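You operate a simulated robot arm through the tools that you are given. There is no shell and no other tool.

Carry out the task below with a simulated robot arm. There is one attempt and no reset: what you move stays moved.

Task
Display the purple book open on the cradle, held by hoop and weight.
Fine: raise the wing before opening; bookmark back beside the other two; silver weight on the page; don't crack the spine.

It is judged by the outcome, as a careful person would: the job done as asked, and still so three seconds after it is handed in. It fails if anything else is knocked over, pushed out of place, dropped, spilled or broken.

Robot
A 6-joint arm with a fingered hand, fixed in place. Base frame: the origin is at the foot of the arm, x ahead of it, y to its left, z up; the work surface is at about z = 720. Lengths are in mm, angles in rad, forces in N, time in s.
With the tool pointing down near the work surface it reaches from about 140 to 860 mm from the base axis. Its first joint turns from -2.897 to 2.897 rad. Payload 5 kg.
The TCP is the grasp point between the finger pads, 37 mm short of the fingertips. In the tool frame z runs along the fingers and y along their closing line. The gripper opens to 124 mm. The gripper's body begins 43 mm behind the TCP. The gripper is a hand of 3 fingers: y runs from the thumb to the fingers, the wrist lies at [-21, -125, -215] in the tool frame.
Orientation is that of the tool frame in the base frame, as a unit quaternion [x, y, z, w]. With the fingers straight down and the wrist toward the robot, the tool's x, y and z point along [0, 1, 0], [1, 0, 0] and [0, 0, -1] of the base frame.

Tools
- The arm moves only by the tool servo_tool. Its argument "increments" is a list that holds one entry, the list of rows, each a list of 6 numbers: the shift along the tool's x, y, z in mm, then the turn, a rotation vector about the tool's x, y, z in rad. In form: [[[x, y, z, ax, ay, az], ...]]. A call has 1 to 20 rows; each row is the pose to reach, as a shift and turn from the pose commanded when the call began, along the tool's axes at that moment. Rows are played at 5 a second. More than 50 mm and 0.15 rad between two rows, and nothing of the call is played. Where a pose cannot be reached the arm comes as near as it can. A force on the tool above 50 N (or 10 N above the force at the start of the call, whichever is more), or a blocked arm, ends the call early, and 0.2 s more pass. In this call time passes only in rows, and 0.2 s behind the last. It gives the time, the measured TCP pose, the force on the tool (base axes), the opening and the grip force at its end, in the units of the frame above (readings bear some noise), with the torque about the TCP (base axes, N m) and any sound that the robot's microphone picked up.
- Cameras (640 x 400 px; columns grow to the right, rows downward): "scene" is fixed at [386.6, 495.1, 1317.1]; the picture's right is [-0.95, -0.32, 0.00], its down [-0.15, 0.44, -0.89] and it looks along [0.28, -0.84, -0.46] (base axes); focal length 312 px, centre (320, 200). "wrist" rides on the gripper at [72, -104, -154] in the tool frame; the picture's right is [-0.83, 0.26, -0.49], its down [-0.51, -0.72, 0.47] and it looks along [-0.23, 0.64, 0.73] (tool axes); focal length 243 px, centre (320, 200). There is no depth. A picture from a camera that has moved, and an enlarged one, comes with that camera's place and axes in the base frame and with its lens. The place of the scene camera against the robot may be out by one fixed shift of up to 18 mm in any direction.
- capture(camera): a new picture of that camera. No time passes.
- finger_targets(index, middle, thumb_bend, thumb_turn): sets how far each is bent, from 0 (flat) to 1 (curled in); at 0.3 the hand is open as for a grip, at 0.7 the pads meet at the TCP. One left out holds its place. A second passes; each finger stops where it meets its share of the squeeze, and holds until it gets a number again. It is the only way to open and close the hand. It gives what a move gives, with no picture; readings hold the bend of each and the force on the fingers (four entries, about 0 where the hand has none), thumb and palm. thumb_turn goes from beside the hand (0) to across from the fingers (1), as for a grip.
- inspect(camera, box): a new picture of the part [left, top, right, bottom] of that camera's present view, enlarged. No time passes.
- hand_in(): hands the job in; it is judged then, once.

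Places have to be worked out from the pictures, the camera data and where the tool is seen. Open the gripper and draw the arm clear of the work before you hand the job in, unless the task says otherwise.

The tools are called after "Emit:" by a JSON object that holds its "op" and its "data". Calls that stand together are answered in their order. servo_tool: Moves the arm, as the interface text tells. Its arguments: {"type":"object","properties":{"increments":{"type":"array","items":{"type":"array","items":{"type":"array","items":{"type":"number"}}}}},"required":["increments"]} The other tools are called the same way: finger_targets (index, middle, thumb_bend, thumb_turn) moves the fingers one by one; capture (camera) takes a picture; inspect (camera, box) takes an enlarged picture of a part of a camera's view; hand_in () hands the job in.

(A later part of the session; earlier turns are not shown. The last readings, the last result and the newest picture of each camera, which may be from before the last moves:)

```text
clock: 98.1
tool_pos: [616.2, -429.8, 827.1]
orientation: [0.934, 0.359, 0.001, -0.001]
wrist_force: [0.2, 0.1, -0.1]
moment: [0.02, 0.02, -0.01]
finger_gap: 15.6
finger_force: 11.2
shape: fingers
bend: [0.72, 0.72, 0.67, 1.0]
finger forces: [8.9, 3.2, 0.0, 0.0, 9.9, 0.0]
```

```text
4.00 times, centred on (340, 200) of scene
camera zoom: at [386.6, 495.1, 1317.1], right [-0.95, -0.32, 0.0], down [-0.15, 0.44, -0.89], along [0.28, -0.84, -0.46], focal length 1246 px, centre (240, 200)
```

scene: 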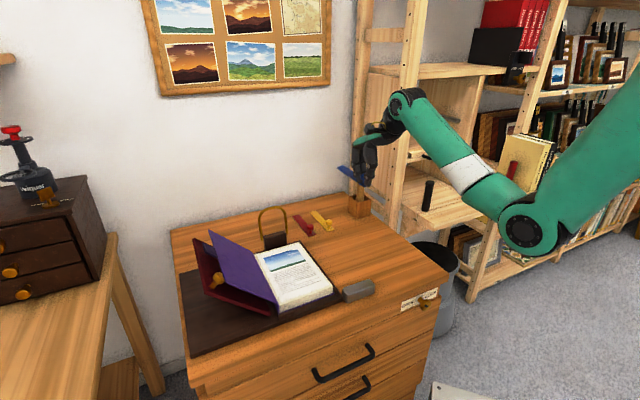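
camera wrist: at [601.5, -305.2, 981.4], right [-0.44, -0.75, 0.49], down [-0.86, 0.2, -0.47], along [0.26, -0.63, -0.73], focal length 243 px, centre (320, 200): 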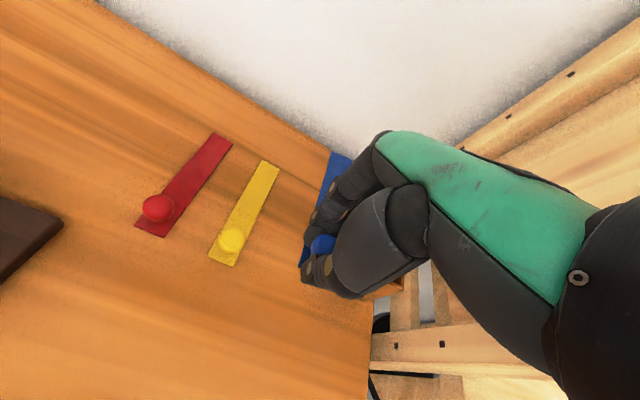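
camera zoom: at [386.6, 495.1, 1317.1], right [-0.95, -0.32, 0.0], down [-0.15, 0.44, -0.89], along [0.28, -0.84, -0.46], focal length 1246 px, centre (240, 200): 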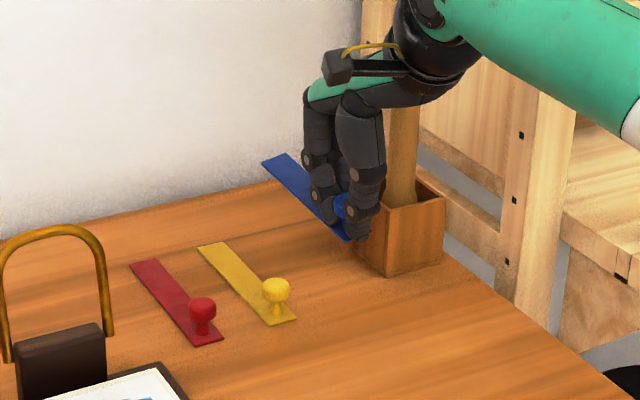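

There's good clearance from the pen box. I'll check the yaw against the yellow strip, then descend slowly.

Emit:
{"op": "inspect", "data": {"camera": "wrist", "box": [130, 120, 370, 290]}}

Emit:
{"op": "servo_tool", "data": {"increments": [[[0, 2, 12, 0, 0, 0], [0, 3, 24, 0, 0, 0], [0, 3, 36, 0, 0, 0], [0, 3, 44, 0, 0, 0], [0, 3, 50, 0, 0, 0]]]}}

Emit:
{"op": "inspect", "data": {"camera": "scene", "box": [290, 180, 390, 260]}}

Emit:
{"op": "inspect", "data": {"camera": "wrist", "box": [130, 120, 370, 290]}}

```text
2.35 times, centred on (250, 205) of wrist
camera zoom: at [601.5, -305.2, 981.4], right [-0.44, -0.75, 0.49], down [-0.86, 0.2, -0.47], along [0.26, -0.63, -0.73], focal length 571 px, centre (485, 188)
```

zoom: 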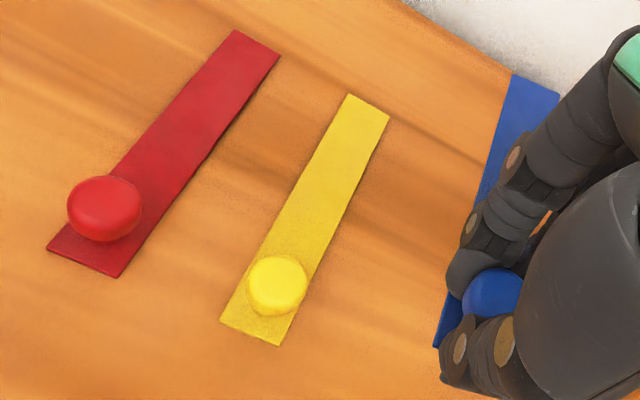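

```text
clock: 99.3
tool_pos: [619.2, -433.3, 779.4]
orientation: [0.933, 0.359, 0.001, -0.001]
wrist_force: [0.0, 0.1, -0.5]
moment: [0.01, 0.04, 0.01]
finger_gap: 15.4
finger_force: 11.1
shape: fingers
bend: [0.72, 0.72, 0.67, 1.0]
finger forces: [8.9, 3.3, 0.1, 0.0, 9.9, 0.1]
```

```text
5.00 times, centred on (340, 220) of scene
camera zoom: at [386.6, 495.1, 1317.1], right [-0.95, -0.32, 0.0], down [-0.15, 0.44, -0.89], along [0.28, -0.84, -0.46], focal length 1558 px, centre (220, 100)
```

zoom: 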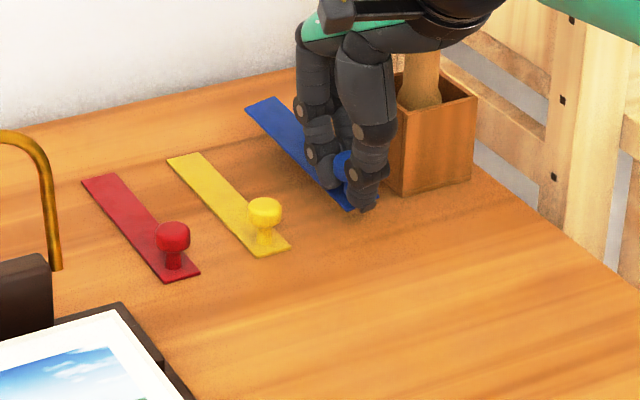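

```text
2.35 times, centred on (250, 205) of wrist
camera zoom: at [603.4, -307.5, 932.6], right [-0.44, -0.75, 0.49], down [-0.86, 0.2, -0.47], along [0.26, -0.63, -0.73], focal length 571 px, centre (485, 188)
```

zoom: 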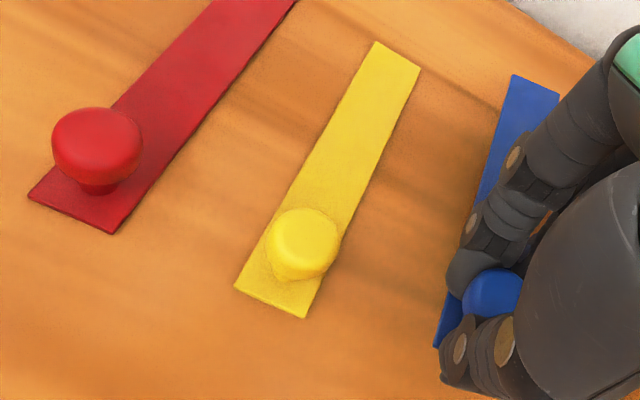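

No contact yet. I'll lower in small increments and watch the vertical force for touchdown.

Emit:
{"op": "servo_tool", "data": {"increments": [[[0, 0, 4, 0, 0, 0], [0, 0, 8, 0, 0, 0], [0, 0, 10, 0, 0, 0]]]}}

Emit:
{"op": "servo_tool", "data": {"increments": [[[0, 0, 2, 0, 0, 0], [0, 0, 4, 0, 0, 0]]]}}

Emit:
{"op": "inspect", "data": {"camera": "scene", "box": [290, 180, 390, 260]}}

```text
clock: 100.1
tool_pos: [618.3, -434.5, 767.9]
orientation: [0.934, 0.358, 0.0, -0.001]
wrist_force: [-0.7, -0.8, -0.3]
moment: [0.05, 0.0, 0.01]
finger_gap: 14.9
finger_force: 10.8
shape: fingers
bend: [0.72, 0.72, 0.67, 1.0]
finger forces: [9.0, 3.3, 0.1, 0.1, 9.9, 0.0]
```

```text
clock: 100.7
tool_pos: [619.6, -432.2, 763.6]
orientation: [0.934, 0.358, 0.001, -0.001]
wrist_force: [0.3, 0.0, -0.5]
moment: [0.01, 0.02, 0.0]
finger_gap: 15.3
finger_force: 10.6
shape: fingers
bend: [0.72, 0.72, 0.67, 1.0]
finger forces: [8.9, 3.3, 0.0, 0.1, 9.7, 0.1]
```

```text
5.00 times, centred on (340, 220) of scene
camera zoom: at [386.6, 495.1, 1317.1], right [-0.95, -0.32, 0.0], down [-0.15, 0.44, -0.89], along [0.28, -0.84, -0.46], focal length 1558 px, centre (220, 100)
```

zoom: 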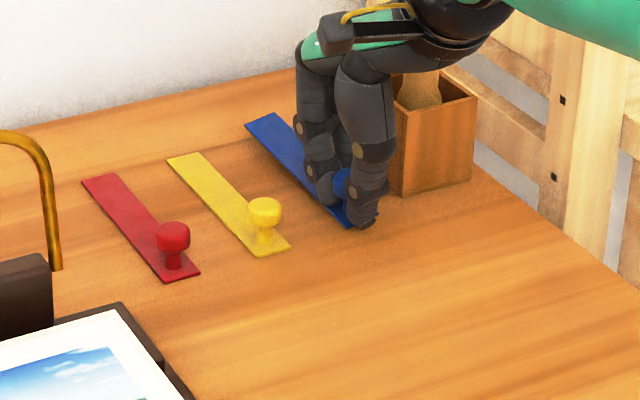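

Nearly down. I'll continue in 2 mm steps until I feel the desk.

Emit:
{"op": "servo_tool", "data": {"increments": [[[0, 0, 2, 0, 0, 0], [0, 0, 2, 0, 0, 0]]]}}

Emit:
{"op": "servo_tool", "data": {"increments": [[[0, 0, 2, 0, 0, 0], [0, 0, 2, 0, 0, 0]]]}}

Emit:
{"op": "servo_tool", "data": {"increments": [[[0, 0, 1.5, 0, 0, 0], [0, 0, 1.5, 0, 0, 0]]]}}

```text
clock: 101.3
tool_pos: [618.3, -434.9, 761.9]
orientation: [0.933, 0.359, 0.001, 0.0]
wrist_force: [-0.3, -1.0, 1.6]
moment: [0.06, 0.03, -0.04]
finger_gap: 15.1
finger_force: 11.0
shape: fingers
bend: [0.72, 0.72, 0.67, 1.0]
finger forces: [9.7, 3.4, 0.0, 0.0, 9.1, 0.0]
```

```text
clock: 101.9
tool_pos: [617.6, -433.8, 761.4]
orientation: [0.933, 0.359, 0.001, -0.001]
wrist_force: [-0.2, -0.9, 3.1]
moment: [0.05, 0.01, 0.02]
finger_gap: 14.2
finger_force: 11.7
shape: fingers
bend: [0.72, 0.72, 0.67, 1.0]
finger forces: [10.5, 3.7, 0.0, 0.0, 9.2, 0.0]
```

```text
clock: 102.5
tool_pos: [619.1, -434.4, 760.4]
orientation: [0.934, 0.358, 0.001, 0.0]
wrist_force: [1.6, -1.7, 6.7]
moment: [0.03, -0.03, 0.0]
finger_gap: 14.1
finger_force: 13.3
shape: fingers
bend: [0.72, 0.72, 0.67, 1.0]
finger forces: [12.8, 4.1, 0.0, 0.0, 9.8, 0.0]
```

Touchdown at about 6.7 N. I'll ease up 2 mm and release gently.

Emit:
{"op": "servo_tool", "data": {"increments": [[[0, 0, -1, 0, 0, 0], [0, 0, -2, 0, 0, 0]]]}}

Emit:
{"op": "finger_targets", "data": {"index": 0.62, "middle": 0.62, "thumb_bend": 0.6}}

Emit:
{"op": "inspect", "data": {"camera": "scene", "box": [290, 180, 390, 260]}}

Emit:
{"op": "inspect", "data": {"camera": "wrist", "box": [130, 120, 370, 290]}}

```text
clock: 103.1
tool_pos: [617.7, -432.4, 760.3]
orientation: [0.933, 0.359, -0.001, -0.002]
wrist_force: [1.4, -1.3, 2.1]
moment: [0.04, -0.03, -0.05]
finger_gap: 13.8
finger_force: 12.7
shape: fingers
bend: [0.72, 0.72, 0.67, 1.0]
finger forces: [11.8, 3.9, 0.1, 0.0, 10.0, 0.1]
```

```text
clock: 104.1
tool_pos: [618.4, -434.1, 761.8]
orientation: [0.934, 0.358, 0.001, 0.001]
wrist_force: [-1.5, 2.9, 19.4]
moment: [-0.02, -0.27, 0.02]
finger_gap: 26.0
finger_force: 9.9
shape: fingers
bend: [0.67, 0.64, 0.6, 1.0]
finger forces: [14.6, 4.9, 0.0, 0.1, 0.1, 0.0]
```

```text
5.00 times, centred on (340, 220) of scene
camera zoom: at [386.6, 495.1, 1317.1], right [-0.95, -0.32, 0.0], down [-0.15, 0.44, -0.89], along [0.28, -0.84, -0.46], focal length 1558 px, centre (220, 100)
```

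zoom: 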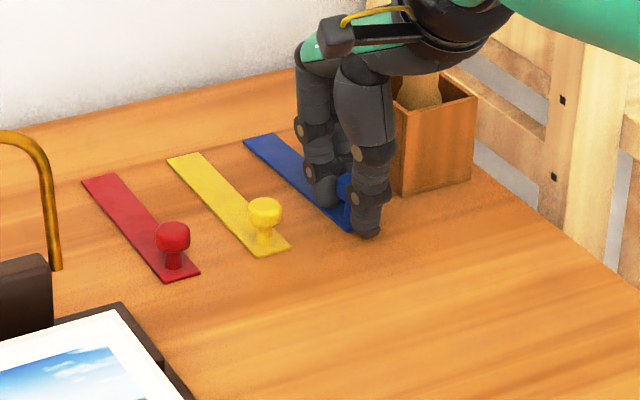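

```text
2.35 times, centred on (250, 205) of wrist
camera zoom: at [603.4, -307.4, 916.7], right [-0.44, -0.75, 0.49], down [-0.86, 0.2, -0.47], along [0.26, -0.63, -0.73], focal length 571 px, centre (485, 188)
```

zoom: 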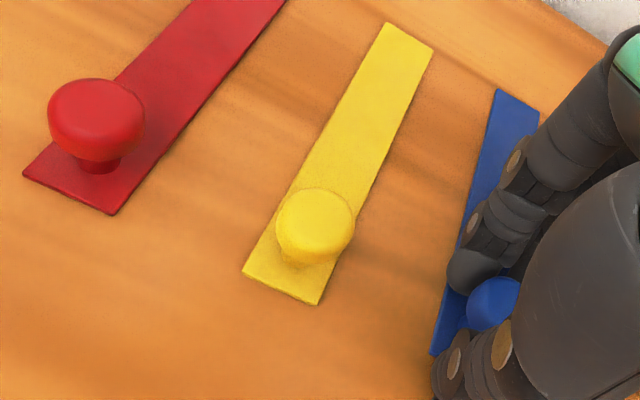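

The index tip is pressing on the strip as it opens (19 N up). I'll raise a few millimetres to relieve it, checking that the bookmark isn't being lifted.

Emit:
{"op": "servo_tool", "data": {"increments": [[[0, 0, -2, 0, 0, 0], [0, 0, -4, 0, 0, 0], [0, 0, -4, 0, 0, 0]]]}}

Emit:
{"op": "inspect", "data": {"camera": "scene", "box": [300, 190, 380, 250]}}

Emit:
{"op": "inspect", "data": {"camera": "wrist", "box": [230, 150, 370, 290]}}

```text
clock: 104.9
tool_pos: [617.9, -432.5, 763.8]
orientation: [0.934, 0.358, 0.0, -0.002]
wrist_force: [-2.2, 1.1, 5.4]
moment: [0.02, 0.01, -0.03]
finger_gap: 30.0
finger_force: 2.4
shape: fingers
bend: [0.64, 0.63, 0.6, 1.0]
finger forces: [3.7, 1.6, 0.0, 0.1, 0.0, 0.1]
```

```text
6.67 times, centred on (340, 220) of scene
camera zoom: at [386.6, 495.1, 1317.1], right [-0.95, -0.32, 0.0], down [-0.15, 0.44, -0.89], along [0.28, -0.84, -0.46], focal length 2077 px, centre (187, 67)
```

zoom: 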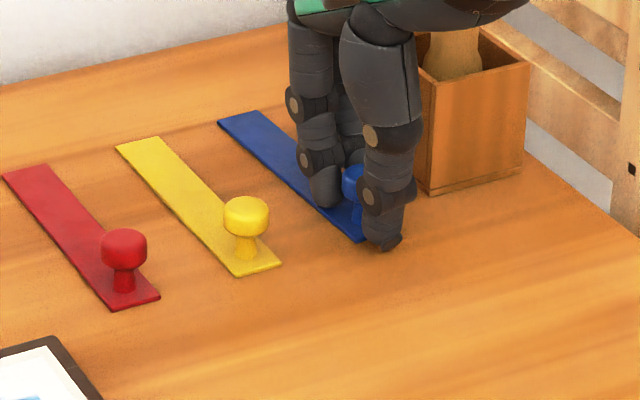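

```text
2.86 times, centred on (300, 220) of wrist
camera zoom: at [603.3, -307.3, 918.2], right [-0.44, -0.75, 0.49], down [-0.86, 0.2, -0.47], along [0.26, -0.63, -0.73], focal length 693 px, centre (377, 143)
```

zoom: 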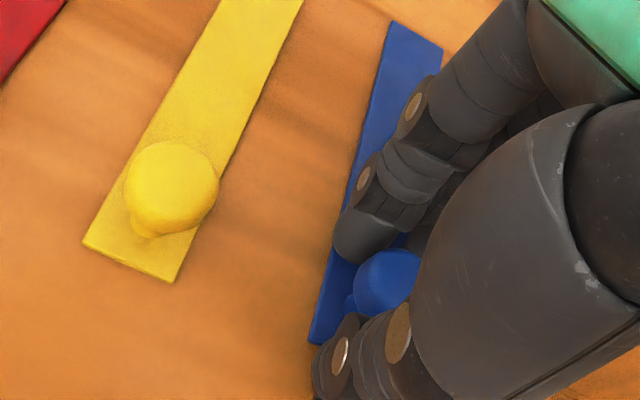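

The pressure is dropping and the bookmark stays flat. I'll raise a little more, then open further.

Emit:
{"op": "servo_tool", "data": {"increments": [[[0, 0, -3, 0, 0, 0], [0, 0, -5, 0, 0, 0]]]}}

Emit:
{"op": "finger_targets", "data": {"index": 0.57, "middle": 0.57, "thumb_bend": 0.57}}

Emit:
{"op": "inspect", "data": {"camera": "scene", "box": [300, 190, 380, 250]}}

```text
clock: 105.5
tool_pos: [618.6, -433.3, 768.9]
orientation: [0.934, 0.358, 0.001, -0.001]
wrist_force: [-0.1, 0.1, 0.1]
moment: [0.01, 0.04, -0.02]
finger_gap: 33.1
finger_force: 0.1
shape: fingers
bend: [0.62, 0.62, 0.6, 1.0]
finger forces: [0.1, 0.1, 0.0, 0.0, 0.0, 0.0]
```

```text
clock: 106.5
tool_pos: [618.8, -434.2, 769.0]
orientation: [0.933, 0.359, 0.001, -0.001]
wrist_force: [0.5, -0.8, -0.1]
moment: [0.01, 0.0, -0.01]
finger_gap: 48.4
finger_force: 0.1
shape: fingers
bend: [0.56, 0.56, 0.56, 1.0]
finger forces: [0.0, 0.1, 0.1, 0.0, 0.0, 0.0]
```

```text
6.67 times, centred on (340, 220) of scene
camera zoom: at [386.6, 495.1, 1317.1], right [-0.95, -0.32, 0.0], down [-0.15, 0.44, -0.89], along [0.28, -0.84, -0.46], focal length 2077 px, centre (187, 67)
```

zoom: 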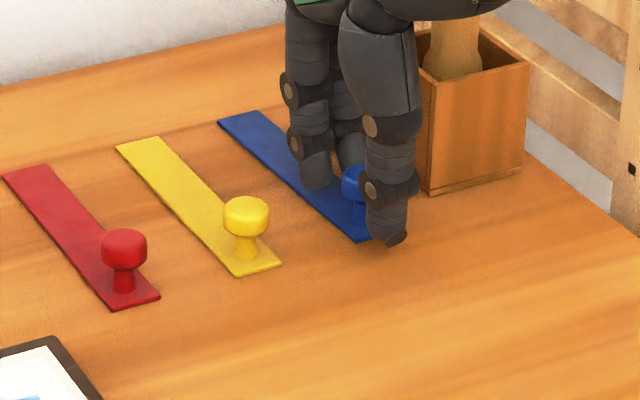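

The bookmark is released and flat beside the others. I'll rise straight up.

Emit:
{"op": "servo_tool", "data": {"increments": [[[0, 0, -10, 0, 0, 0], [0, 0, -25, 0, 0, 0], [0, 0, -45, 0, 0, 0], [0, 0, -75, 0, 0, 0], [0, 0, -110, 0, 0, 0], [0, 0, -150, 0, 0, 0]]]}}

Emit:
{"op": "capture", "data": {"camera": "scene"}}

Emit:
{"op": "capture", "data": {"camera": "wrist"}}

```text
clock: 107.9
tool_pos: [617.7, -434.9, 919.1]
orientation: [0.933, 0.359, 0.0, -0.001]
wrist_force: [1.0, 0.5, -0.6]
moment: [0.03, -0.01, -0.04]
finger_gap: 48.5
finger_force: 0.0
shape: fingers
bend: [0.56, 0.56, 0.56, 1.0]
finger forces: [0.1, 0.0, 0.1, 0.1, 0.0, 0.0]
```

```text
taken
```

scene: 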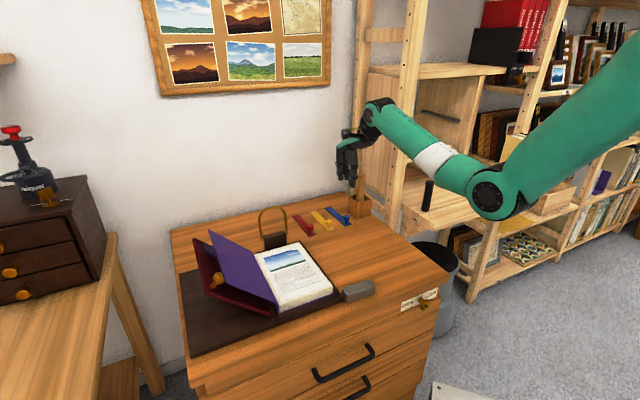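

```text
taken
camera wrist: at [603.3, -308.1, 1073.4], right [-0.44, -0.75, 0.49], down [-0.86, 0.2, -0.47], along [0.26, -0.63, -0.73], focal length 243 px, centre (320, 200)
```

wrist: 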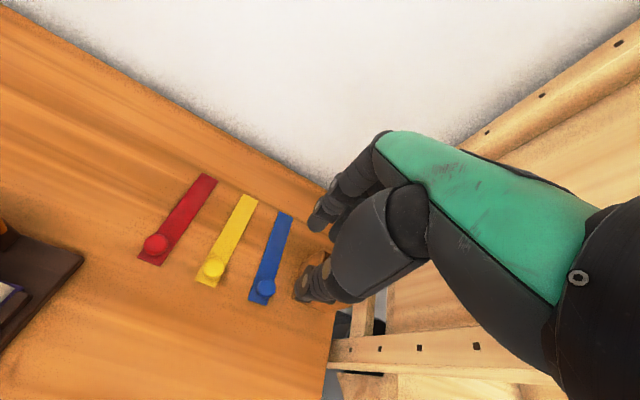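

All three bookmarks are in a row. Next is the hoop; I'll move to a spot with a clear wrist-camera view of it and straighten the yaw.

Emit:
{"op": "servo_tool", "data": {"increments": [[[15, -30, -15, 0, 0, -0.01], [35, -60, -30, 0, 0, -0.02], [60, -90, -40, 0, 0, -0.03], [85, -120, -50, 0, 0, -0.04], [115, -145, -60, 0, 0, -0.05], [145, -165, -70, 0, 0, -0.05], [175, -180, -76, 0, 0, -0.05], [201, -190, -81, 0, 0, -0.05]]]}}

Emit:
{"op": "capture", "data": {"camera": "wrist"}}

Emit:
{"op": "inspect", "data": {"camera": "scene", "box": [240, 195, 340, 275]}}

```text
clock: 109.7
tool_pos: [641.4, -157.5, 1000.5]
orientation: [0.924, 0.381, 0.001, -0.001]
wrist_force: [0.2, 0.0, 0.1]
moment: [0.0, -0.02, 0.01]
finger_gap: 48.7
finger_force: 0.1
shape: fingers
bend: [0.56, 0.56, 0.56, 1.0]
finger forces: [0.0, 0.0, 0.0, 0.0, 0.0, 0.0]
```

```text
taken
camera wrist: at [620.2, -33.3, 1155.1], right [-0.4, -0.77, 0.49], down [-0.87, 0.15, -0.47], along [0.29, -0.62, -0.73], focal length 243 px, centre (320, 200)
```

wrist: 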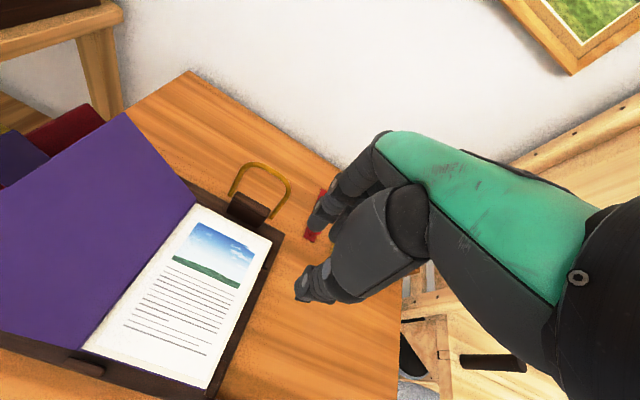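

```text
5.00 times, centred on (290, 235) of scene
camera zoom: at [386.6, 495.1, 1317.1], right [-0.95, -0.32, 0.0], down [-0.15, 0.44, -0.89], along [0.28, -0.84, -0.46], focal length 1558 px, centre (470, 25)
```

zoom: 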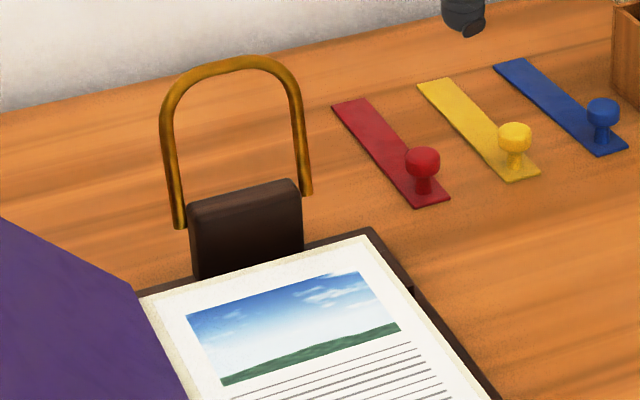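

Good view of the hoop and the page. I'll zoom in on the hoop to measure it.

Emit:
{"op": "inspect", "data": {"camera": "wrist", "box": [200, 140, 320, 240]}}

```text
4.00 times, centred on (260, 190) of wrist
camera zoom: at [620.2, -33.3, 1155.1], right [-0.4, -0.77, 0.49], down [-0.87, 0.15, -0.47], along [0.29, -0.62, -0.73], focal length 970 px, centre (560, 240)
```

zoom: 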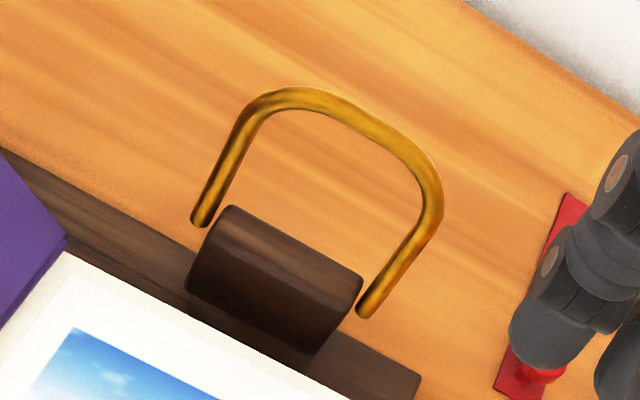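

Hoop pivots are at H≈696, Z≈775 (W 371–452); the top bar is at H≈714, Z≈865, leaning back about 12°, about 91 mm long. I'll move over its top bar with the hand open so thumb and fingers straddle it.

Emit:
{"op": "finger_targets", "data": {"index": 0.53, "middle": 0.53, "thumb_bend": 0.53}}

Emit:
{"op": "servo_tool", "data": {"increments": [[[17, 37, 0, 0, 0, 0], [35, 75, 0, 0, 0, 0], [52, 112, 0, 0, 0, 0], [69, 149, 0, 0, 0, 0], [69, 149, 25, 0, 0, 0], [69, 149, 50, 0, 0, 0], [69, 149, 70, 0, 0, 0]]]}}

Emit:
{"op": "capture", "data": {"camera": "wrist"}}

Emit:
{"op": "inspect", "data": {"camera": "scene", "box": [220, 160, 340, 260]}}

```text
clock: 110.7
tool_pos: [640.5, -158.4, 1001.0]
orientation: [0.924, 0.383, 0.0, -0.001]
wrist_force: [0.2, -0.1, 0.9]
moment: [0.03, 0.02, 0.0]
finger_gap: 57.4
finger_force: 0.0
shape: fingers
bend: [0.53, 0.53, 0.53, 1.0]
finger forces: [0.0, 0.0, 0.0, 0.1, 0.0, 0.0]
```

```text
clock: 112.3
tool_pos: [796.3, -215.6, 932.1]
orientation: [0.925, 0.381, 0.0, 0.0]
wrist_force: [0.0, 0.0, -0.3]
moment: [0.0, 0.01, 0.02]
finger_gap: 58.1
finger_force: 0.0
shape: fingers
bend: [0.53, 0.53, 0.53, 1.0]
finger forces: [0.0, 0.0, 0.1, 0.1, 0.0, 0.1]
```

```text
taken
camera wrist: at [774.8, -90.2, 1086.5], right [-0.4, -0.77, 0.49], down [-0.87, 0.15, -0.47], along [0.29, -0.62, -0.73], focal length 243 px, centre (320, 200)
```

wrist: 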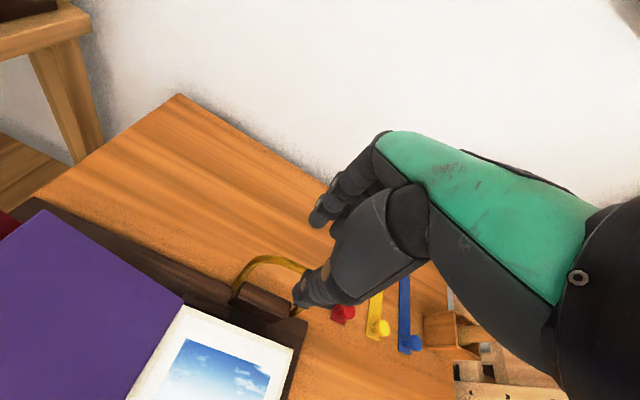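

```text
4.00 times, centred on (280, 210) of scene
camera zoom: at [386.6, 495.1, 1317.1], right [-0.95, -0.32, 0.0], down [-0.15, 0.44, -0.89], along [0.28, -0.84, -0.46], focal length 1246 px, centre (480, 160)
```

zoom: 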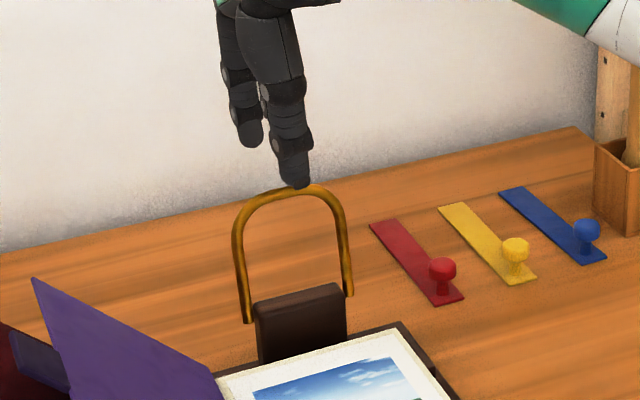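

Aligned above the hoop's top bar. I'll descend about 36 mm so the tips pass just below the bar, then check.

Emit:
{"op": "servo_tool", "data": {"increments": [[[0.5, -1, 10, 0, 0, 0], [0.5, -1, 20, 0, 0, 0], [0.5, -1, 30, 0, 0, 0], [0.5, -1, 37, 0, 0, 0]]]}}

Emit:
{"op": "inspect", "data": {"camera": "wrist", "box": [210, 160, 390, 320]}}

Emit:
{"op": "inspect", "data": {"camera": "scene", "box": [240, 180, 320, 250]}}

```text
clock: 113.3
tool_pos: [794.5, -213.1, 892.5]
orientation: [0.924, 0.382, 0.001, -0.001]
wrist_force: [0.2, 0.2, -0.3]
moment: [-0.03, 0.03, 0.03]
finger_gap: 58.0
finger_force: 0.0
shape: fingers
bend: [0.53, 0.53, 0.53, 1.0]
finger forces: [0.0, 0.1, 0.0, 0.0, 0.1, 0.1]
```

```text
2.50 times, centred on (300, 240) of wrist
camera zoom: at [773.2, -89.0, 1048.0], right [-0.4, -0.77, 0.49], down [-0.87, 0.15, -0.47], along [0.29, -0.62, -0.73], focal length 606 px, centre (370, 100)
```

zoom: 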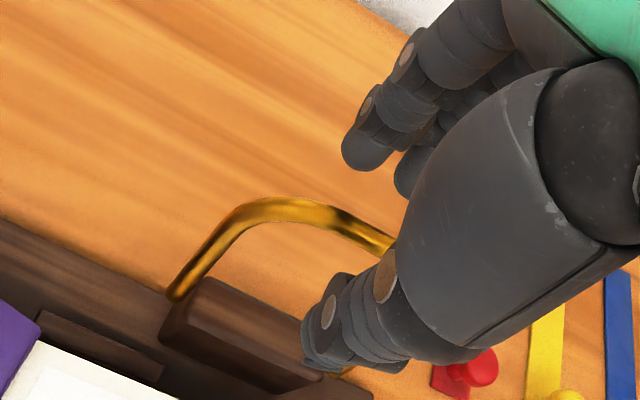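

```text
5.71 times, centred on (280, 215) of scene
camera zoom: at [386.6, 495.1, 1317.1], right [-0.95, -0.32, 0.0], down [-0.15, 0.44, -0.89], along [0.28, -0.84, -0.46], focal length 1780 px, centre (549, 114)
```

zoom: 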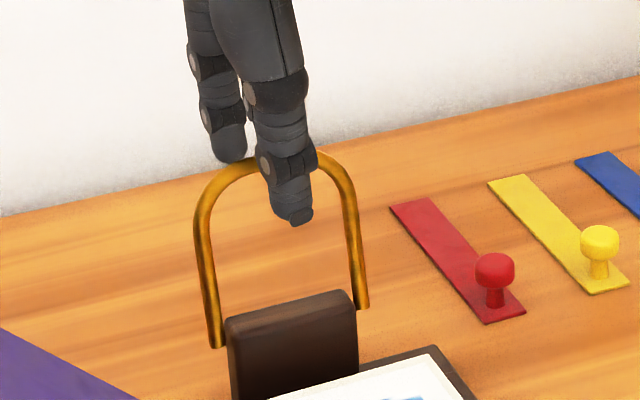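

The bar is between thumb and fingers, but the tips reach about 15–20 mm below it. I'll raise 8 mm so the bar sits nearer the fingertips, then close lightly.

Emit:
{"op": "servo_tool", "data": {"increments": [[[0, 0, -4, 0, 0, 0], [0, 0, -8, 0, 0, 0]]]}}

Emit:
{"op": "finger_targets", "data": {"index": 0.69, "middle": 0.69, "thumb_bend": 0.69}}

Emit:
{"op": "inspect", "data": {"camera": "wrist", "box": [210, 160, 390, 320]}}

Emit:
{"op": "inspect", "data": {"camera": "scene", "box": [240, 180, 320, 250]}}

```text
clock: 113.9
tool_pos: [794.7, -215.1, 901.5]
orientation: [0.924, 0.383, 0.0, -0.001]
wrist_force: [-0.6, 1.1, 0.8]
moment: [0.01, -0.02, -0.01]
finger_gap: 58.0
finger_force: 0.1
shape: fingers
bend: [0.53, 0.53, 0.53, 1.0]
finger forces: [0.0, 0.0, 0.0, 0.0, 0.0, 0.0]
```

```text
clock: 114.9
tool_pos: [793.6, -213.7, 901.9]
orientation: [0.924, 0.382, 0.0, -0.001]
wrist_force: [-2.0, 2.5, 0.0]
moment: [0.05, 0.04, -0.04]
finger_gap: 14.3
finger_force: 1.9
shape: fingers
bend: [0.69, 0.69, 0.67, 1.0]
finger forces: [0.0, 0.0, 0.0, 0.0, 3.0, 0.1]
```

```text
2.50 times, centred on (300, 240) of wrist
camera zoom: at [773.5, -90.0, 1055.9], right [-0.4, -0.77, 0.49], down [-0.87, 0.15, -0.47], along [0.29, -0.62, -0.73], focal length 606 px, centre (370, 100)
```

zoom: 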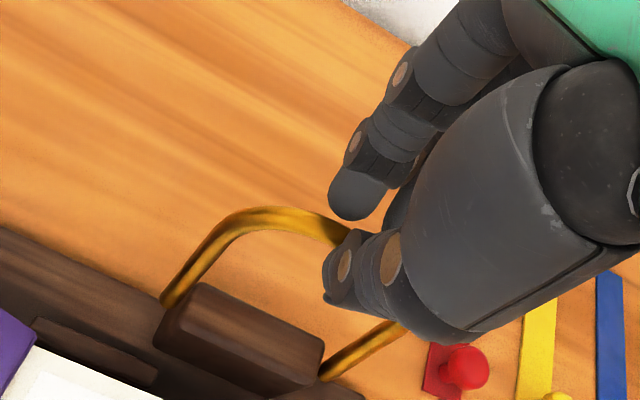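

```text
5.71 times, centred on (280, 215) of scene
camera zoom: at [386.6, 495.1, 1317.1], right [-0.95, -0.32, 0.0], down [-0.15, 0.44, -0.89], along [0.28, -0.84, -0.46], focal length 1780 px, centre (549, 114)
```

zoom: 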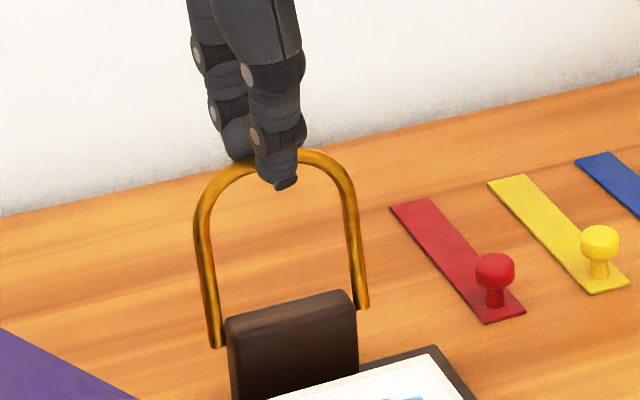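

The bar is caged, with the thumb touching it lightly. I'll start swinging the hoop toward the page along its arc, with the fingers pushing from behind, to about 20° past vertical.

Emit:
{"op": "servo_tool", "data": {"increments": [[[0, -7, -0.8, 0, 0, 0], [0, -14, -1.6, 0, 0, 0], [0, -20, -2.1, 0, 0, 0], [0, -28, -1.4, 0, 0, 0], [0, -36, -0.6, 0, 0, 0], [0, -44, 1.6, 0, 0, 0], [0, -52, 3.7, 0, 0, 0]]]}}

Emit:
{"op": "inspect", "data": {"camera": "wrist", "box": [180, 140, 400, 330]}}

Emit:
{"op": "inspect", "data": {"camera": "scene", "box": [230, 180, 330, 260]}}

```text
clock: 116.5
tool_pos: [758.1, -176.5, 898.3]
orientation: [0.924, 0.381, 0.0, 0.0]
wrist_force: [-0.3, 0.2, 0.4]
moment: [-0.02, 0.03, 0.02]
finger_gap: 11.2
finger_force: 0.7
shape: fingers
bend: [0.69, 0.69, 0.69, 1.0]
finger forces: [0.1, 0.3, 0.0, 0.1, 0.4, 0.1]
```

```text
2.11 times, centred on (290, 235) of wrist
camera zoom: at [736.9, -52.1, 1053.0], right [-0.4, -0.77, 0.49], down [-0.87, 0.15, -0.47], along [0.29, -0.62, -0.73], focal length 511 px, centre (383, 126)
```

zoom: 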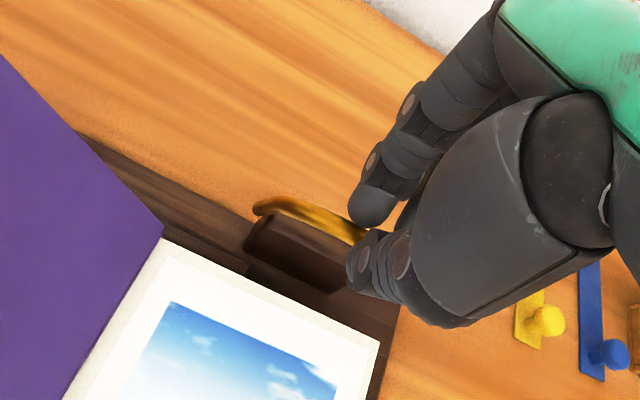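

```text
5.00 times, centred on (280, 220) of scene
camera zoom: at [386.6, 495.1, 1317.1], right [-0.95, -0.32, 0.0], down [-0.15, 0.44, -0.89], along [0.28, -0.84, -0.46], focal length 1558 px, centre (520, 100)
```

zoom: 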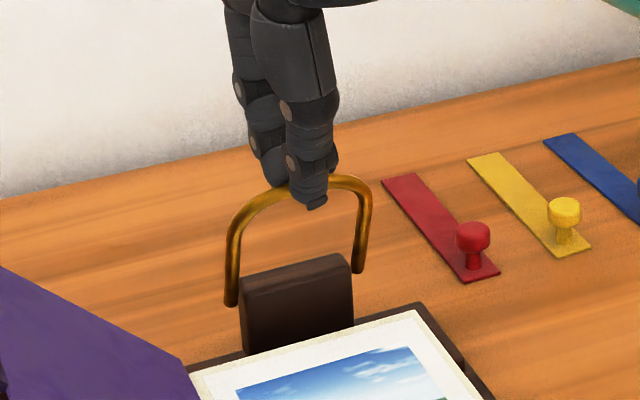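

The hoop is past vertical and follows. Continuing down the arc to about 55°.

Emit:
{"op": "servo_tool", "data": {"increments": [[[0, -7.5, 3.3, 0, 0, 0], [0, -15.1, 6.9, 0, 0, 0], [0, -22, 11.5, 0, 0, 0], [0, -28.6, 16.4, 0, 0, 0], [0, -34.5, 22.2, 0, 0, 0], [0, -40.3, 28.2, 0, 0, 0]]]}}

Emit:
{"op": "inspect", "data": {"camera": "wrist", "box": [180, 140, 400, 330]}}

Emit:
{"op": "inspect", "data": {"camera": "scene", "box": [230, 190, 330, 270]}}

```text
clock: 117.9
tool_pos: [729.2, -147.6, 870.2]
orientation: [0.924, 0.382, 0.0, -0.002]
wrist_force: [-1.0, 0.7, 0.6]
moment: [0.02, -0.04, 0.01]
finger_gap: 10.7
finger_force: 0.1
shape: fingers
bend: [0.69, 0.69, 0.69, 1.0]
finger forces: [0.1, 0.0, 0.0, 0.0, 0.1, 0.0]
```

```text
2.11 times, centred on (290, 235) of wrist
camera zoom: at [708.0, -24.2, 1024.7], right [-0.4, -0.77, 0.49], down [-0.87, 0.15, -0.47], along [0.29, -0.62, -0.73], focal length 511 px, centre (383, 126)
```

zoom: 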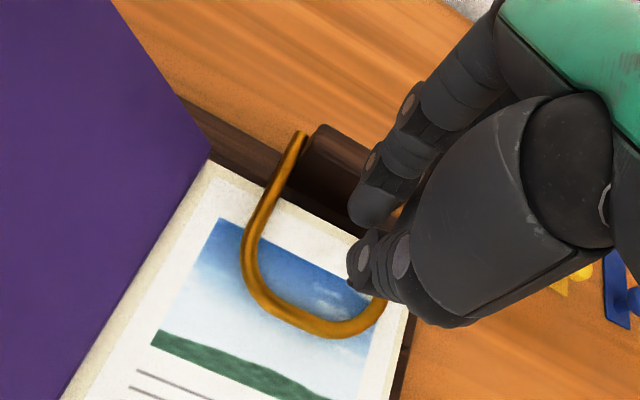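

```text
5.00 times, centred on (280, 230) of scene
camera zoom: at [386.6, 495.1, 1317.1], right [-0.95, -0.32, 0.0], down [-0.15, 0.44, -0.89], along [0.28, -0.84, -0.46], focal length 1558 px, centre (520, 50)
```

zoom: 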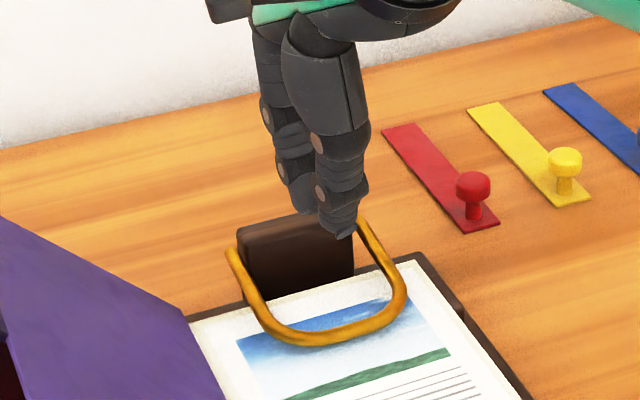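

The hoop slipped off the fingertips and came down onto the page, where it now lies flat over the picture. I'll raise the hand and check everything.

Emit:
{"op": "servo_tool", "data": {"increments": [[[0, 0, -25, 0, 0, 0], [0, 0, -50, 0, 0, 0], [0, -20, -85, 0, 0, 0], [0, -45, -120, 0, 0, 0]]]}}

Emit:
{"op": "capture", "data": {"camera": "wrist"}}

Emit:
{"op": "inspect", "data": {"camera": "scene", "box": [170, 190, 390, 340]}}

```text
clock: 118.9
tool_pos: [699.4, -115.1, 990.0]
orientation: [0.924, 0.382, 0.002, -0.002]
wrist_force: [-0.5, -0.2, 0.0]
moment: [-0.01, -0.01, 0.01]
finger_gap: 10.3
finger_force: 0.0
shape: fingers
bend: [0.69, 0.69, 0.69, 1.0]
finger forces: [0.1, 0.0, 0.0, 0.0, 0.0, 0.1]
```

```text
taken
camera wrist: at [678.3, 8.8, 1145.2], right [-0.4, -0.77, 0.49], down [-0.87, 0.15, -0.47], along [0.29, -0.62, -0.73], focal length 243 px, centre (320, 200)
```

wrist: 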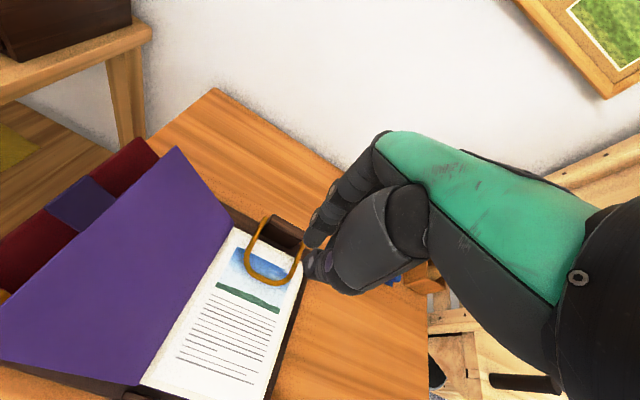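

```text
2.67 times, centred on (280, 265) of scene
camera zoom: at [386.6, 495.1, 1317.1], right [-0.95, -0.32, 0.0], down [-0.15, 0.44, -0.89], along [0.28, -0.84, -0.46], focal length 831 px, centre (427, 27)
```

zoom: 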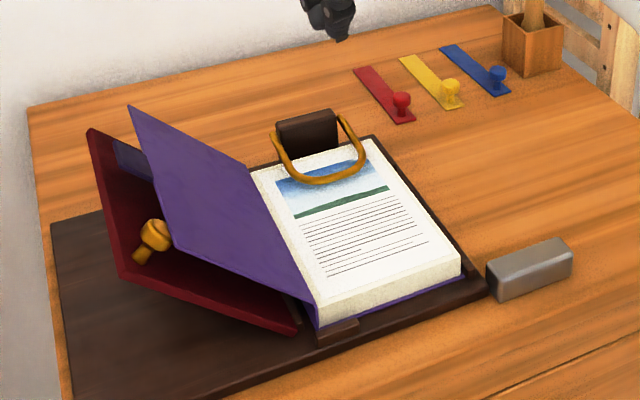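

The hoop lies on the page; cover, wing and bookmarks are all in place. Last object: the silver weight. I'll open the hand and go above it for a precise look.

Emit:
{"op": "finger_targets", "data": {"index": 0.5, "middle": 0.5, "thumb_bend": 0.5}}

Emit:
{"op": "servo_tool", "data": {"increments": [[[-26, -30, 5, 0, 0, 0], [-53, -60, 12, 0, 0, 0], [-80, -90, 20, 0, 0, 0], [-107, -120, 35, 0, 0, 0], [-133, -151, 50, 0, 0, 0]]]}}

Emit:
{"op": "capture", "data": {"camera": "wrist"}}

Emit:
{"op": "inspect", "data": {"camera": "wrist", "box": [180, 220, 340, 360]}}

```text
clock: 119.9
tool_pos: [700.2, -115.8, 991.7]
orientation: [0.924, 0.382, 0.0, -0.001]
wrist_force: [-0.2, 0.1, -0.4]
moment: [0.0, -0.01, 0.02]
finger_gap: 66.5
finger_force: 0.1
shape: fingers
bend: [0.5, 0.5, 0.5, 1.0]
finger forces: [0.0, 0.0, 0.0, 0.0, 0.0, 0.0]
```

```text
clock: 121.1
tool_pos: [496.1, -104.9, 940.4]
orientation: [0.924, 0.382, -0.001, -0.001]
wrist_force: [0.9, -0.3, -0.4]
moment: [0.0, -0.02, 0.0]
finger_gap: 67.5
finger_force: 0.0
shape: fingers
bend: [0.5, 0.5, 0.5, 1.0]
finger forces: [0.0, 0.0, 0.0, 0.0, 0.1, 0.1]
```

```text
taken
camera wrist: at [475.2, 19.4, 1094.2], right [-0.4, -0.77, 0.49], down [-0.87, 0.15, -0.47], along [0.29, -0.62, -0.73], focal length 243 px, centre (320, 200)
```

wrist: 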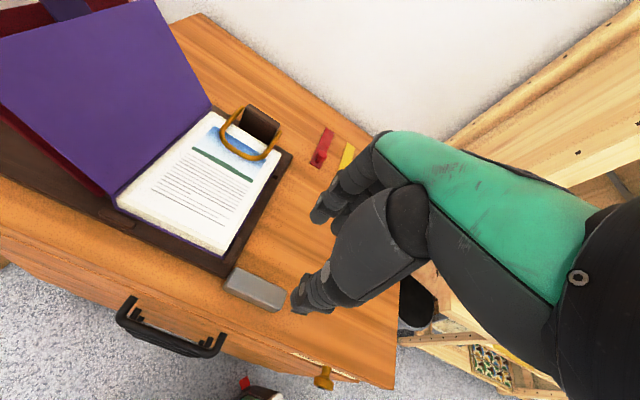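

```text
2.86 times, centred on (260, 290) of wrist
camera zoom: at [475.2, 19.4, 1094.2], right [-0.4, -0.77, 0.49], down [-0.87, 0.15, -0.47], along [0.29, -0.62, -0.73], focal length 693 px, centre (491, -57)
```

zoom: 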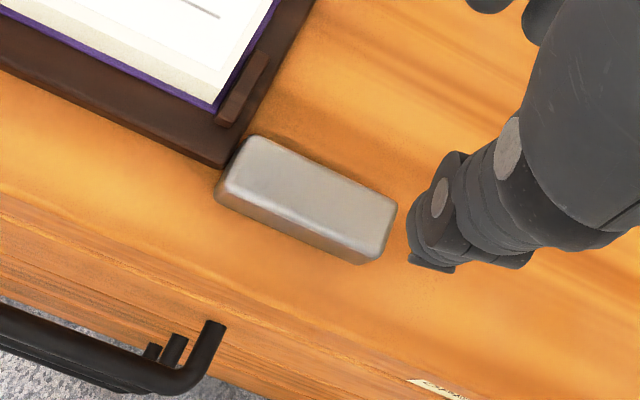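

The weight is centred at W≈282, H≈427, about 25 mm wide along H. I'll descend over it with thumb and fingers on either side.

Emit:
{"op": "servo_tool", "data": {"increments": [[[5, 2, 35, 0, 0, 0], [5, 2, 70, 0, 0, 0], [5, 2, 100, 0, 0, 0], [5, 2, 125, 0, 0, 0], [5, 2, 145, 0, 0, 0], [5, 2, 160, 0, 0, 0]]]}}

Emit:
{"op": "inspect", "data": {"camera": "wrist", "box": [210, 170, 390, 320]}}

Emit:
{"op": "inspect", "data": {"camera": "scene", "box": [310, 250, 410, 330]}}

```text
clock: 122.5
tool_pos: [501.9, -102.2, 781.1]
orientation: [0.924, 0.382, 0.0, -0.002]
wrist_force: [-0.2, 0.8, -0.7]
moment: [0.02, 0.01, 0.01]
finger_gap: 67.2
finger_force: 0.1
shape: fingers
bend: [0.5, 0.5, 0.5, 1.0]
finger forces: [0.0, 0.0, 0.0, 0.1, 0.0, 0.0]
```

```text
2.67 times, centred on (300, 245) of wrist
camera zoom: at [480.7, 22.4, 935.2], right [-0.4, -0.77, 0.49], down [-0.87, 0.15, -0.47], along [0.29, -0.62, -0.73], focal length 647 px, centre (373, 80)
```

zoom: 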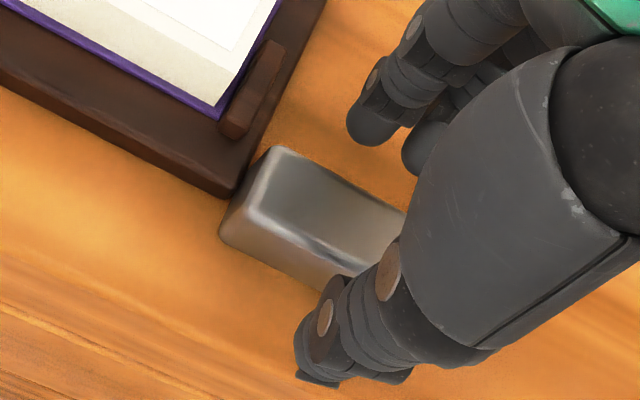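

```text
5.00 times, centred on (360, 290) of scene
camera zoom: at [386.6, 495.1, 1317.1], right [-0.95, -0.32, 0.0], down [-0.15, 0.44, -0.89], along [0.28, -0.84, -0.46], focal length 1558 px, centre (120, -250)
```

zoom: 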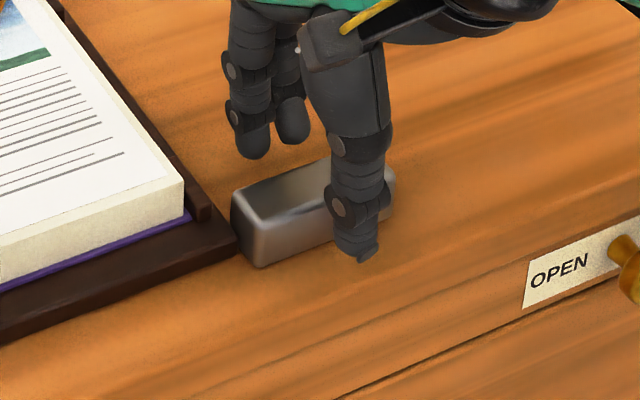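

Aligned with the thumb on the near side and fingers on the far side. I'll descend the last 12 mm and close.

Emit:
{"op": "servo_tool", "data": {"increments": [[[0, 0, 5, 0, 0, 0], [0, 0, 9, 0, 0, 0], [0, 0, 12, 0, 0, 0]]]}}

Emit:
{"op": "finger_targets", "data": {"index": 0.68, "middle": 0.68, "thumb_bend": 0.68}}

Emit:
{"op": "inspect", "data": {"camera": "scene", "box": [310, 250, 410, 330]}}

Emit:
{"op": "inspect", "data": {"camera": "wrist", "box": [210, 170, 390, 320]}}

```text
clock: 123.3
tool_pos: [500.8, -101.4, 768.7]
orientation: [0.924, 0.382, 0.001, -0.001]
wrist_force: [-0.7, 0.1, -0.8]
moment: [-0.01, 0.04, -0.03]
finger_gap: 67.1
finger_force: 0.0
shape: fingers
bend: [0.5, 0.5, 0.5, 1.0]
finger forces: [0.0, 0.1, 0.0, 0.0, 0.0, 0.0]
```

```text
clock: 124.3
tool_pos: [501.0, -102.0, 769.1]
orientation: [0.924, 0.382, 0.0, -0.002]
wrist_force: [0.8, -1.5, 0.1]
moment: [-0.01, 0.01, 0.01]
finger_gap: 31.8
finger_force: 9.6
shape: fingers
bend: [0.63, 0.64, 0.62, 1.0]
finger forces: [4.8, 5.4, 0.1, 0.0, 9.4, 0.0]
```

```text
5.00 times, centred on (360, 290) of scene
camera zoom: at [386.6, 495.1, 1317.1], right [-0.95, -0.32, 0.0], down [-0.15, 0.44, -0.89], along [0.28, -0.84, -0.46], focal length 1558 px, centre (120, -250)
```

zoom: 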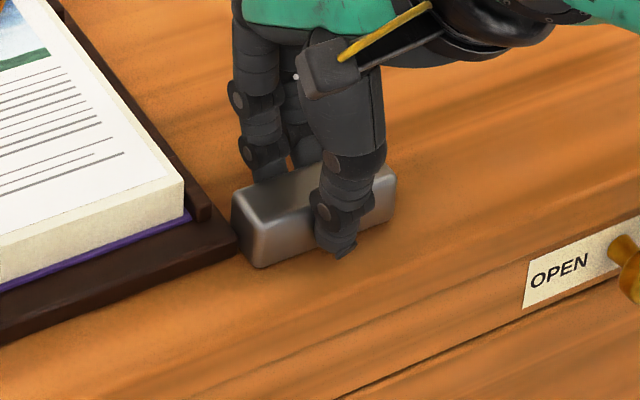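

```text
2.67 times, centred on (300, 245) of wrist
camera zoom: at [480.6, 23.0, 922.9], right [-0.4, -0.77, 0.49], down [-0.87, 0.15, -0.47], along [0.29, -0.62, -0.73], focal length 647 px, centre (373, 80)
```

zoom: 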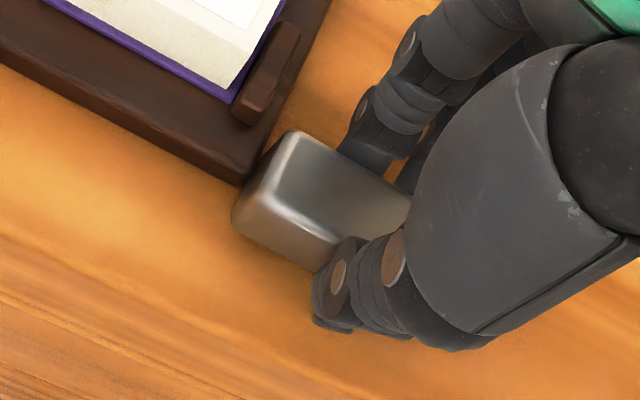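

A balanced grip. I'll firm it up for the weight and lift straight up a little to test.

Emit:
{"op": "finger_targets", "data": {"index": 0.75, "middle": 0.75, "thumb_bend": 0.75}}

Emit:
{"op": "servo_tool", "data": {"increments": [[[0, 0, -4, 0, 0, 0], [0, 0, -10, 0, 0, 0], [0, 0, -20, 0, 0, 0], [0, 0, -30, 0, 0, 0]]]}}

Emit:
{"op": "inspect", "data": {"camera": "scene", "box": [310, 240, 410, 320]}}

Emit:
{"op": "inspect", "data": {"camera": "wrist", "box": [210, 170, 390, 320]}}

```text
clock: 125.3
tool_pos: [500.7, -101.6, 768.5]
orientation: [0.924, 0.382, 0.001, -0.001]
wrist_force: [-0.5, 0.1, -2.3]
moment: [0.01, 0.03, 0.0]
finger_gap: 30.6
finger_force: 24.0
shape: fingers
bend: [0.72, 0.72, 0.61, 1.0]
finger forces: [13.4, 10.7, 0.1, 0.0, 24.5, 0.0]
```

```text
clock: 126.3
tool_pos: [500.6, -99.9, 798.6]
orientation: [0.924, 0.382, 0.0, -0.001]
wrist_force: [0.2, 0.1, -3.6]
moment: [0.01, -0.02, 0.02]
finger_gap: 30.6
finger_force: 24.8
shape: fingers
bend: [0.72, 0.72, 0.61, 1.0]
finger forces: [13.1, 11.0, 0.0, 0.0, 24.6, 0.0]
```

```text
5.00 times, centred on (360, 280) of scene
camera zoom: at [386.6, 495.1, 1317.1], right [-0.95, -0.32, 0.0], down [-0.15, 0.44, -0.89], along [0.28, -0.84, -0.46], focal length 1558 px, centre (120, -200)
```

zoom: 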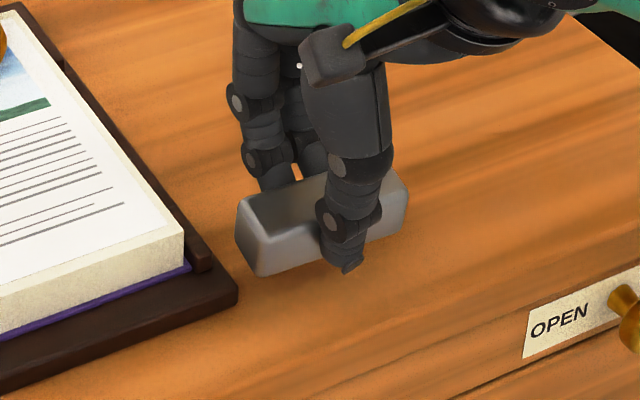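

```text
2.67 times, centred on (300, 245) of wrist
camera zoom: at [480.7, 23.7, 952.6], right [-0.4, -0.77, 0.49], down [-0.87, 0.15, -0.47], along [0.29, -0.62, -0.73], focal length 647 px, centre (373, 80)
```

zoom: 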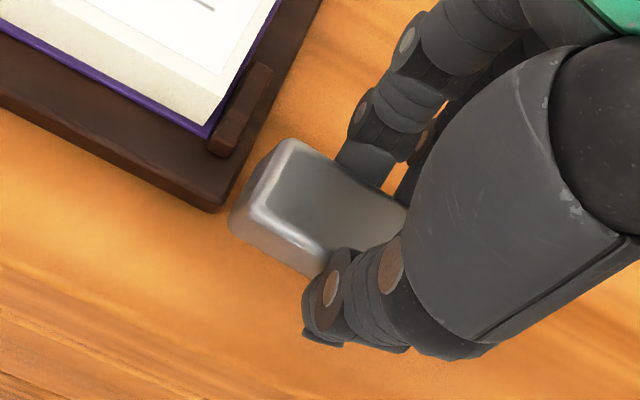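

The weight is up (about 3.5 N, steady grip). I'll lift higher, then carry it over the page below the hoop (W≈415, H≈500).

Emit:
{"op": "servo_tool", "data": {"increments": [[[0, 0, -20, 0, 0, 0], [0, 0, -45, 0, 0, 0], [0, 0, -75, 0, 0, 0], [0, 0, -100, 0, 0, 0], [22, 12, -100, 0, 0, 0], [44, 25, -100, 0, 0, 0], [66, 37, -100, 0, 0, 0], [88, 50, -100, 0, 0, 0], [110, 63, -100, 0, 0, 0], [132, 75, -100, 0, 0, 0]]]}}

Emit:
{"op": "capture", "data": {"camera": "wrist"}}

Emit:
{"op": "inspect", "data": {"camera": "scene", "box": [200, 180, 380, 320]}}

```text
clock: 128.5
tool_pos: [647.6, -61.4, 898.8]
orientation: [0.924, 0.382, -0.001, 0.0]
wrist_force: [-0.5, 0.0, -2.7]
moment: [0.01, -0.04, 0.0]
finger_gap: 30.3
finger_force: 24.7
shape: fingers
bend: [0.72, 0.72, 0.61, 1.0]
finger forces: [13.2, 10.9, 0.1, 0.0, 24.6, 0.0]
```

```text
taken
camera wrist: at [627.1, 63.7, 1052.2], right [-0.4, -0.77, 0.49], down [-0.87, 0.15, -0.47], along [0.29, -0.62, -0.73], focal length 243 px, centre (320, 200)
```

wrist: 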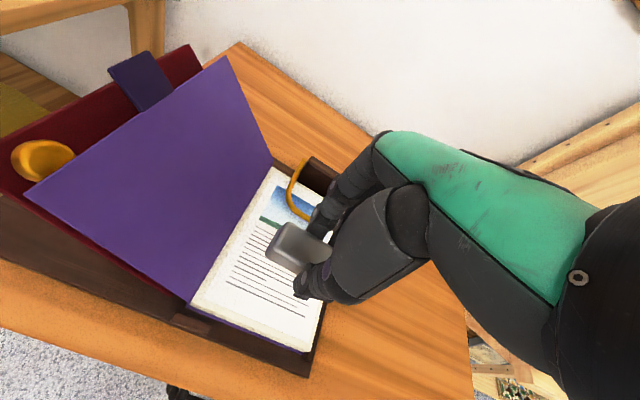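

```text
2.86 times, centred on (290, 250) of scene
camera zoom: at [386.6, 495.1, 1317.1], right [-0.95, -0.32, 0.0], down [-0.15, 0.44, -0.89], along [0.28, -0.84, -0.46], focal length 890 px, centre (406, 57)
```

zoom: 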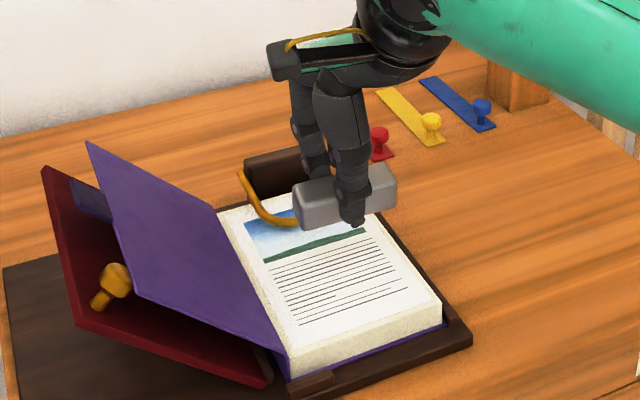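

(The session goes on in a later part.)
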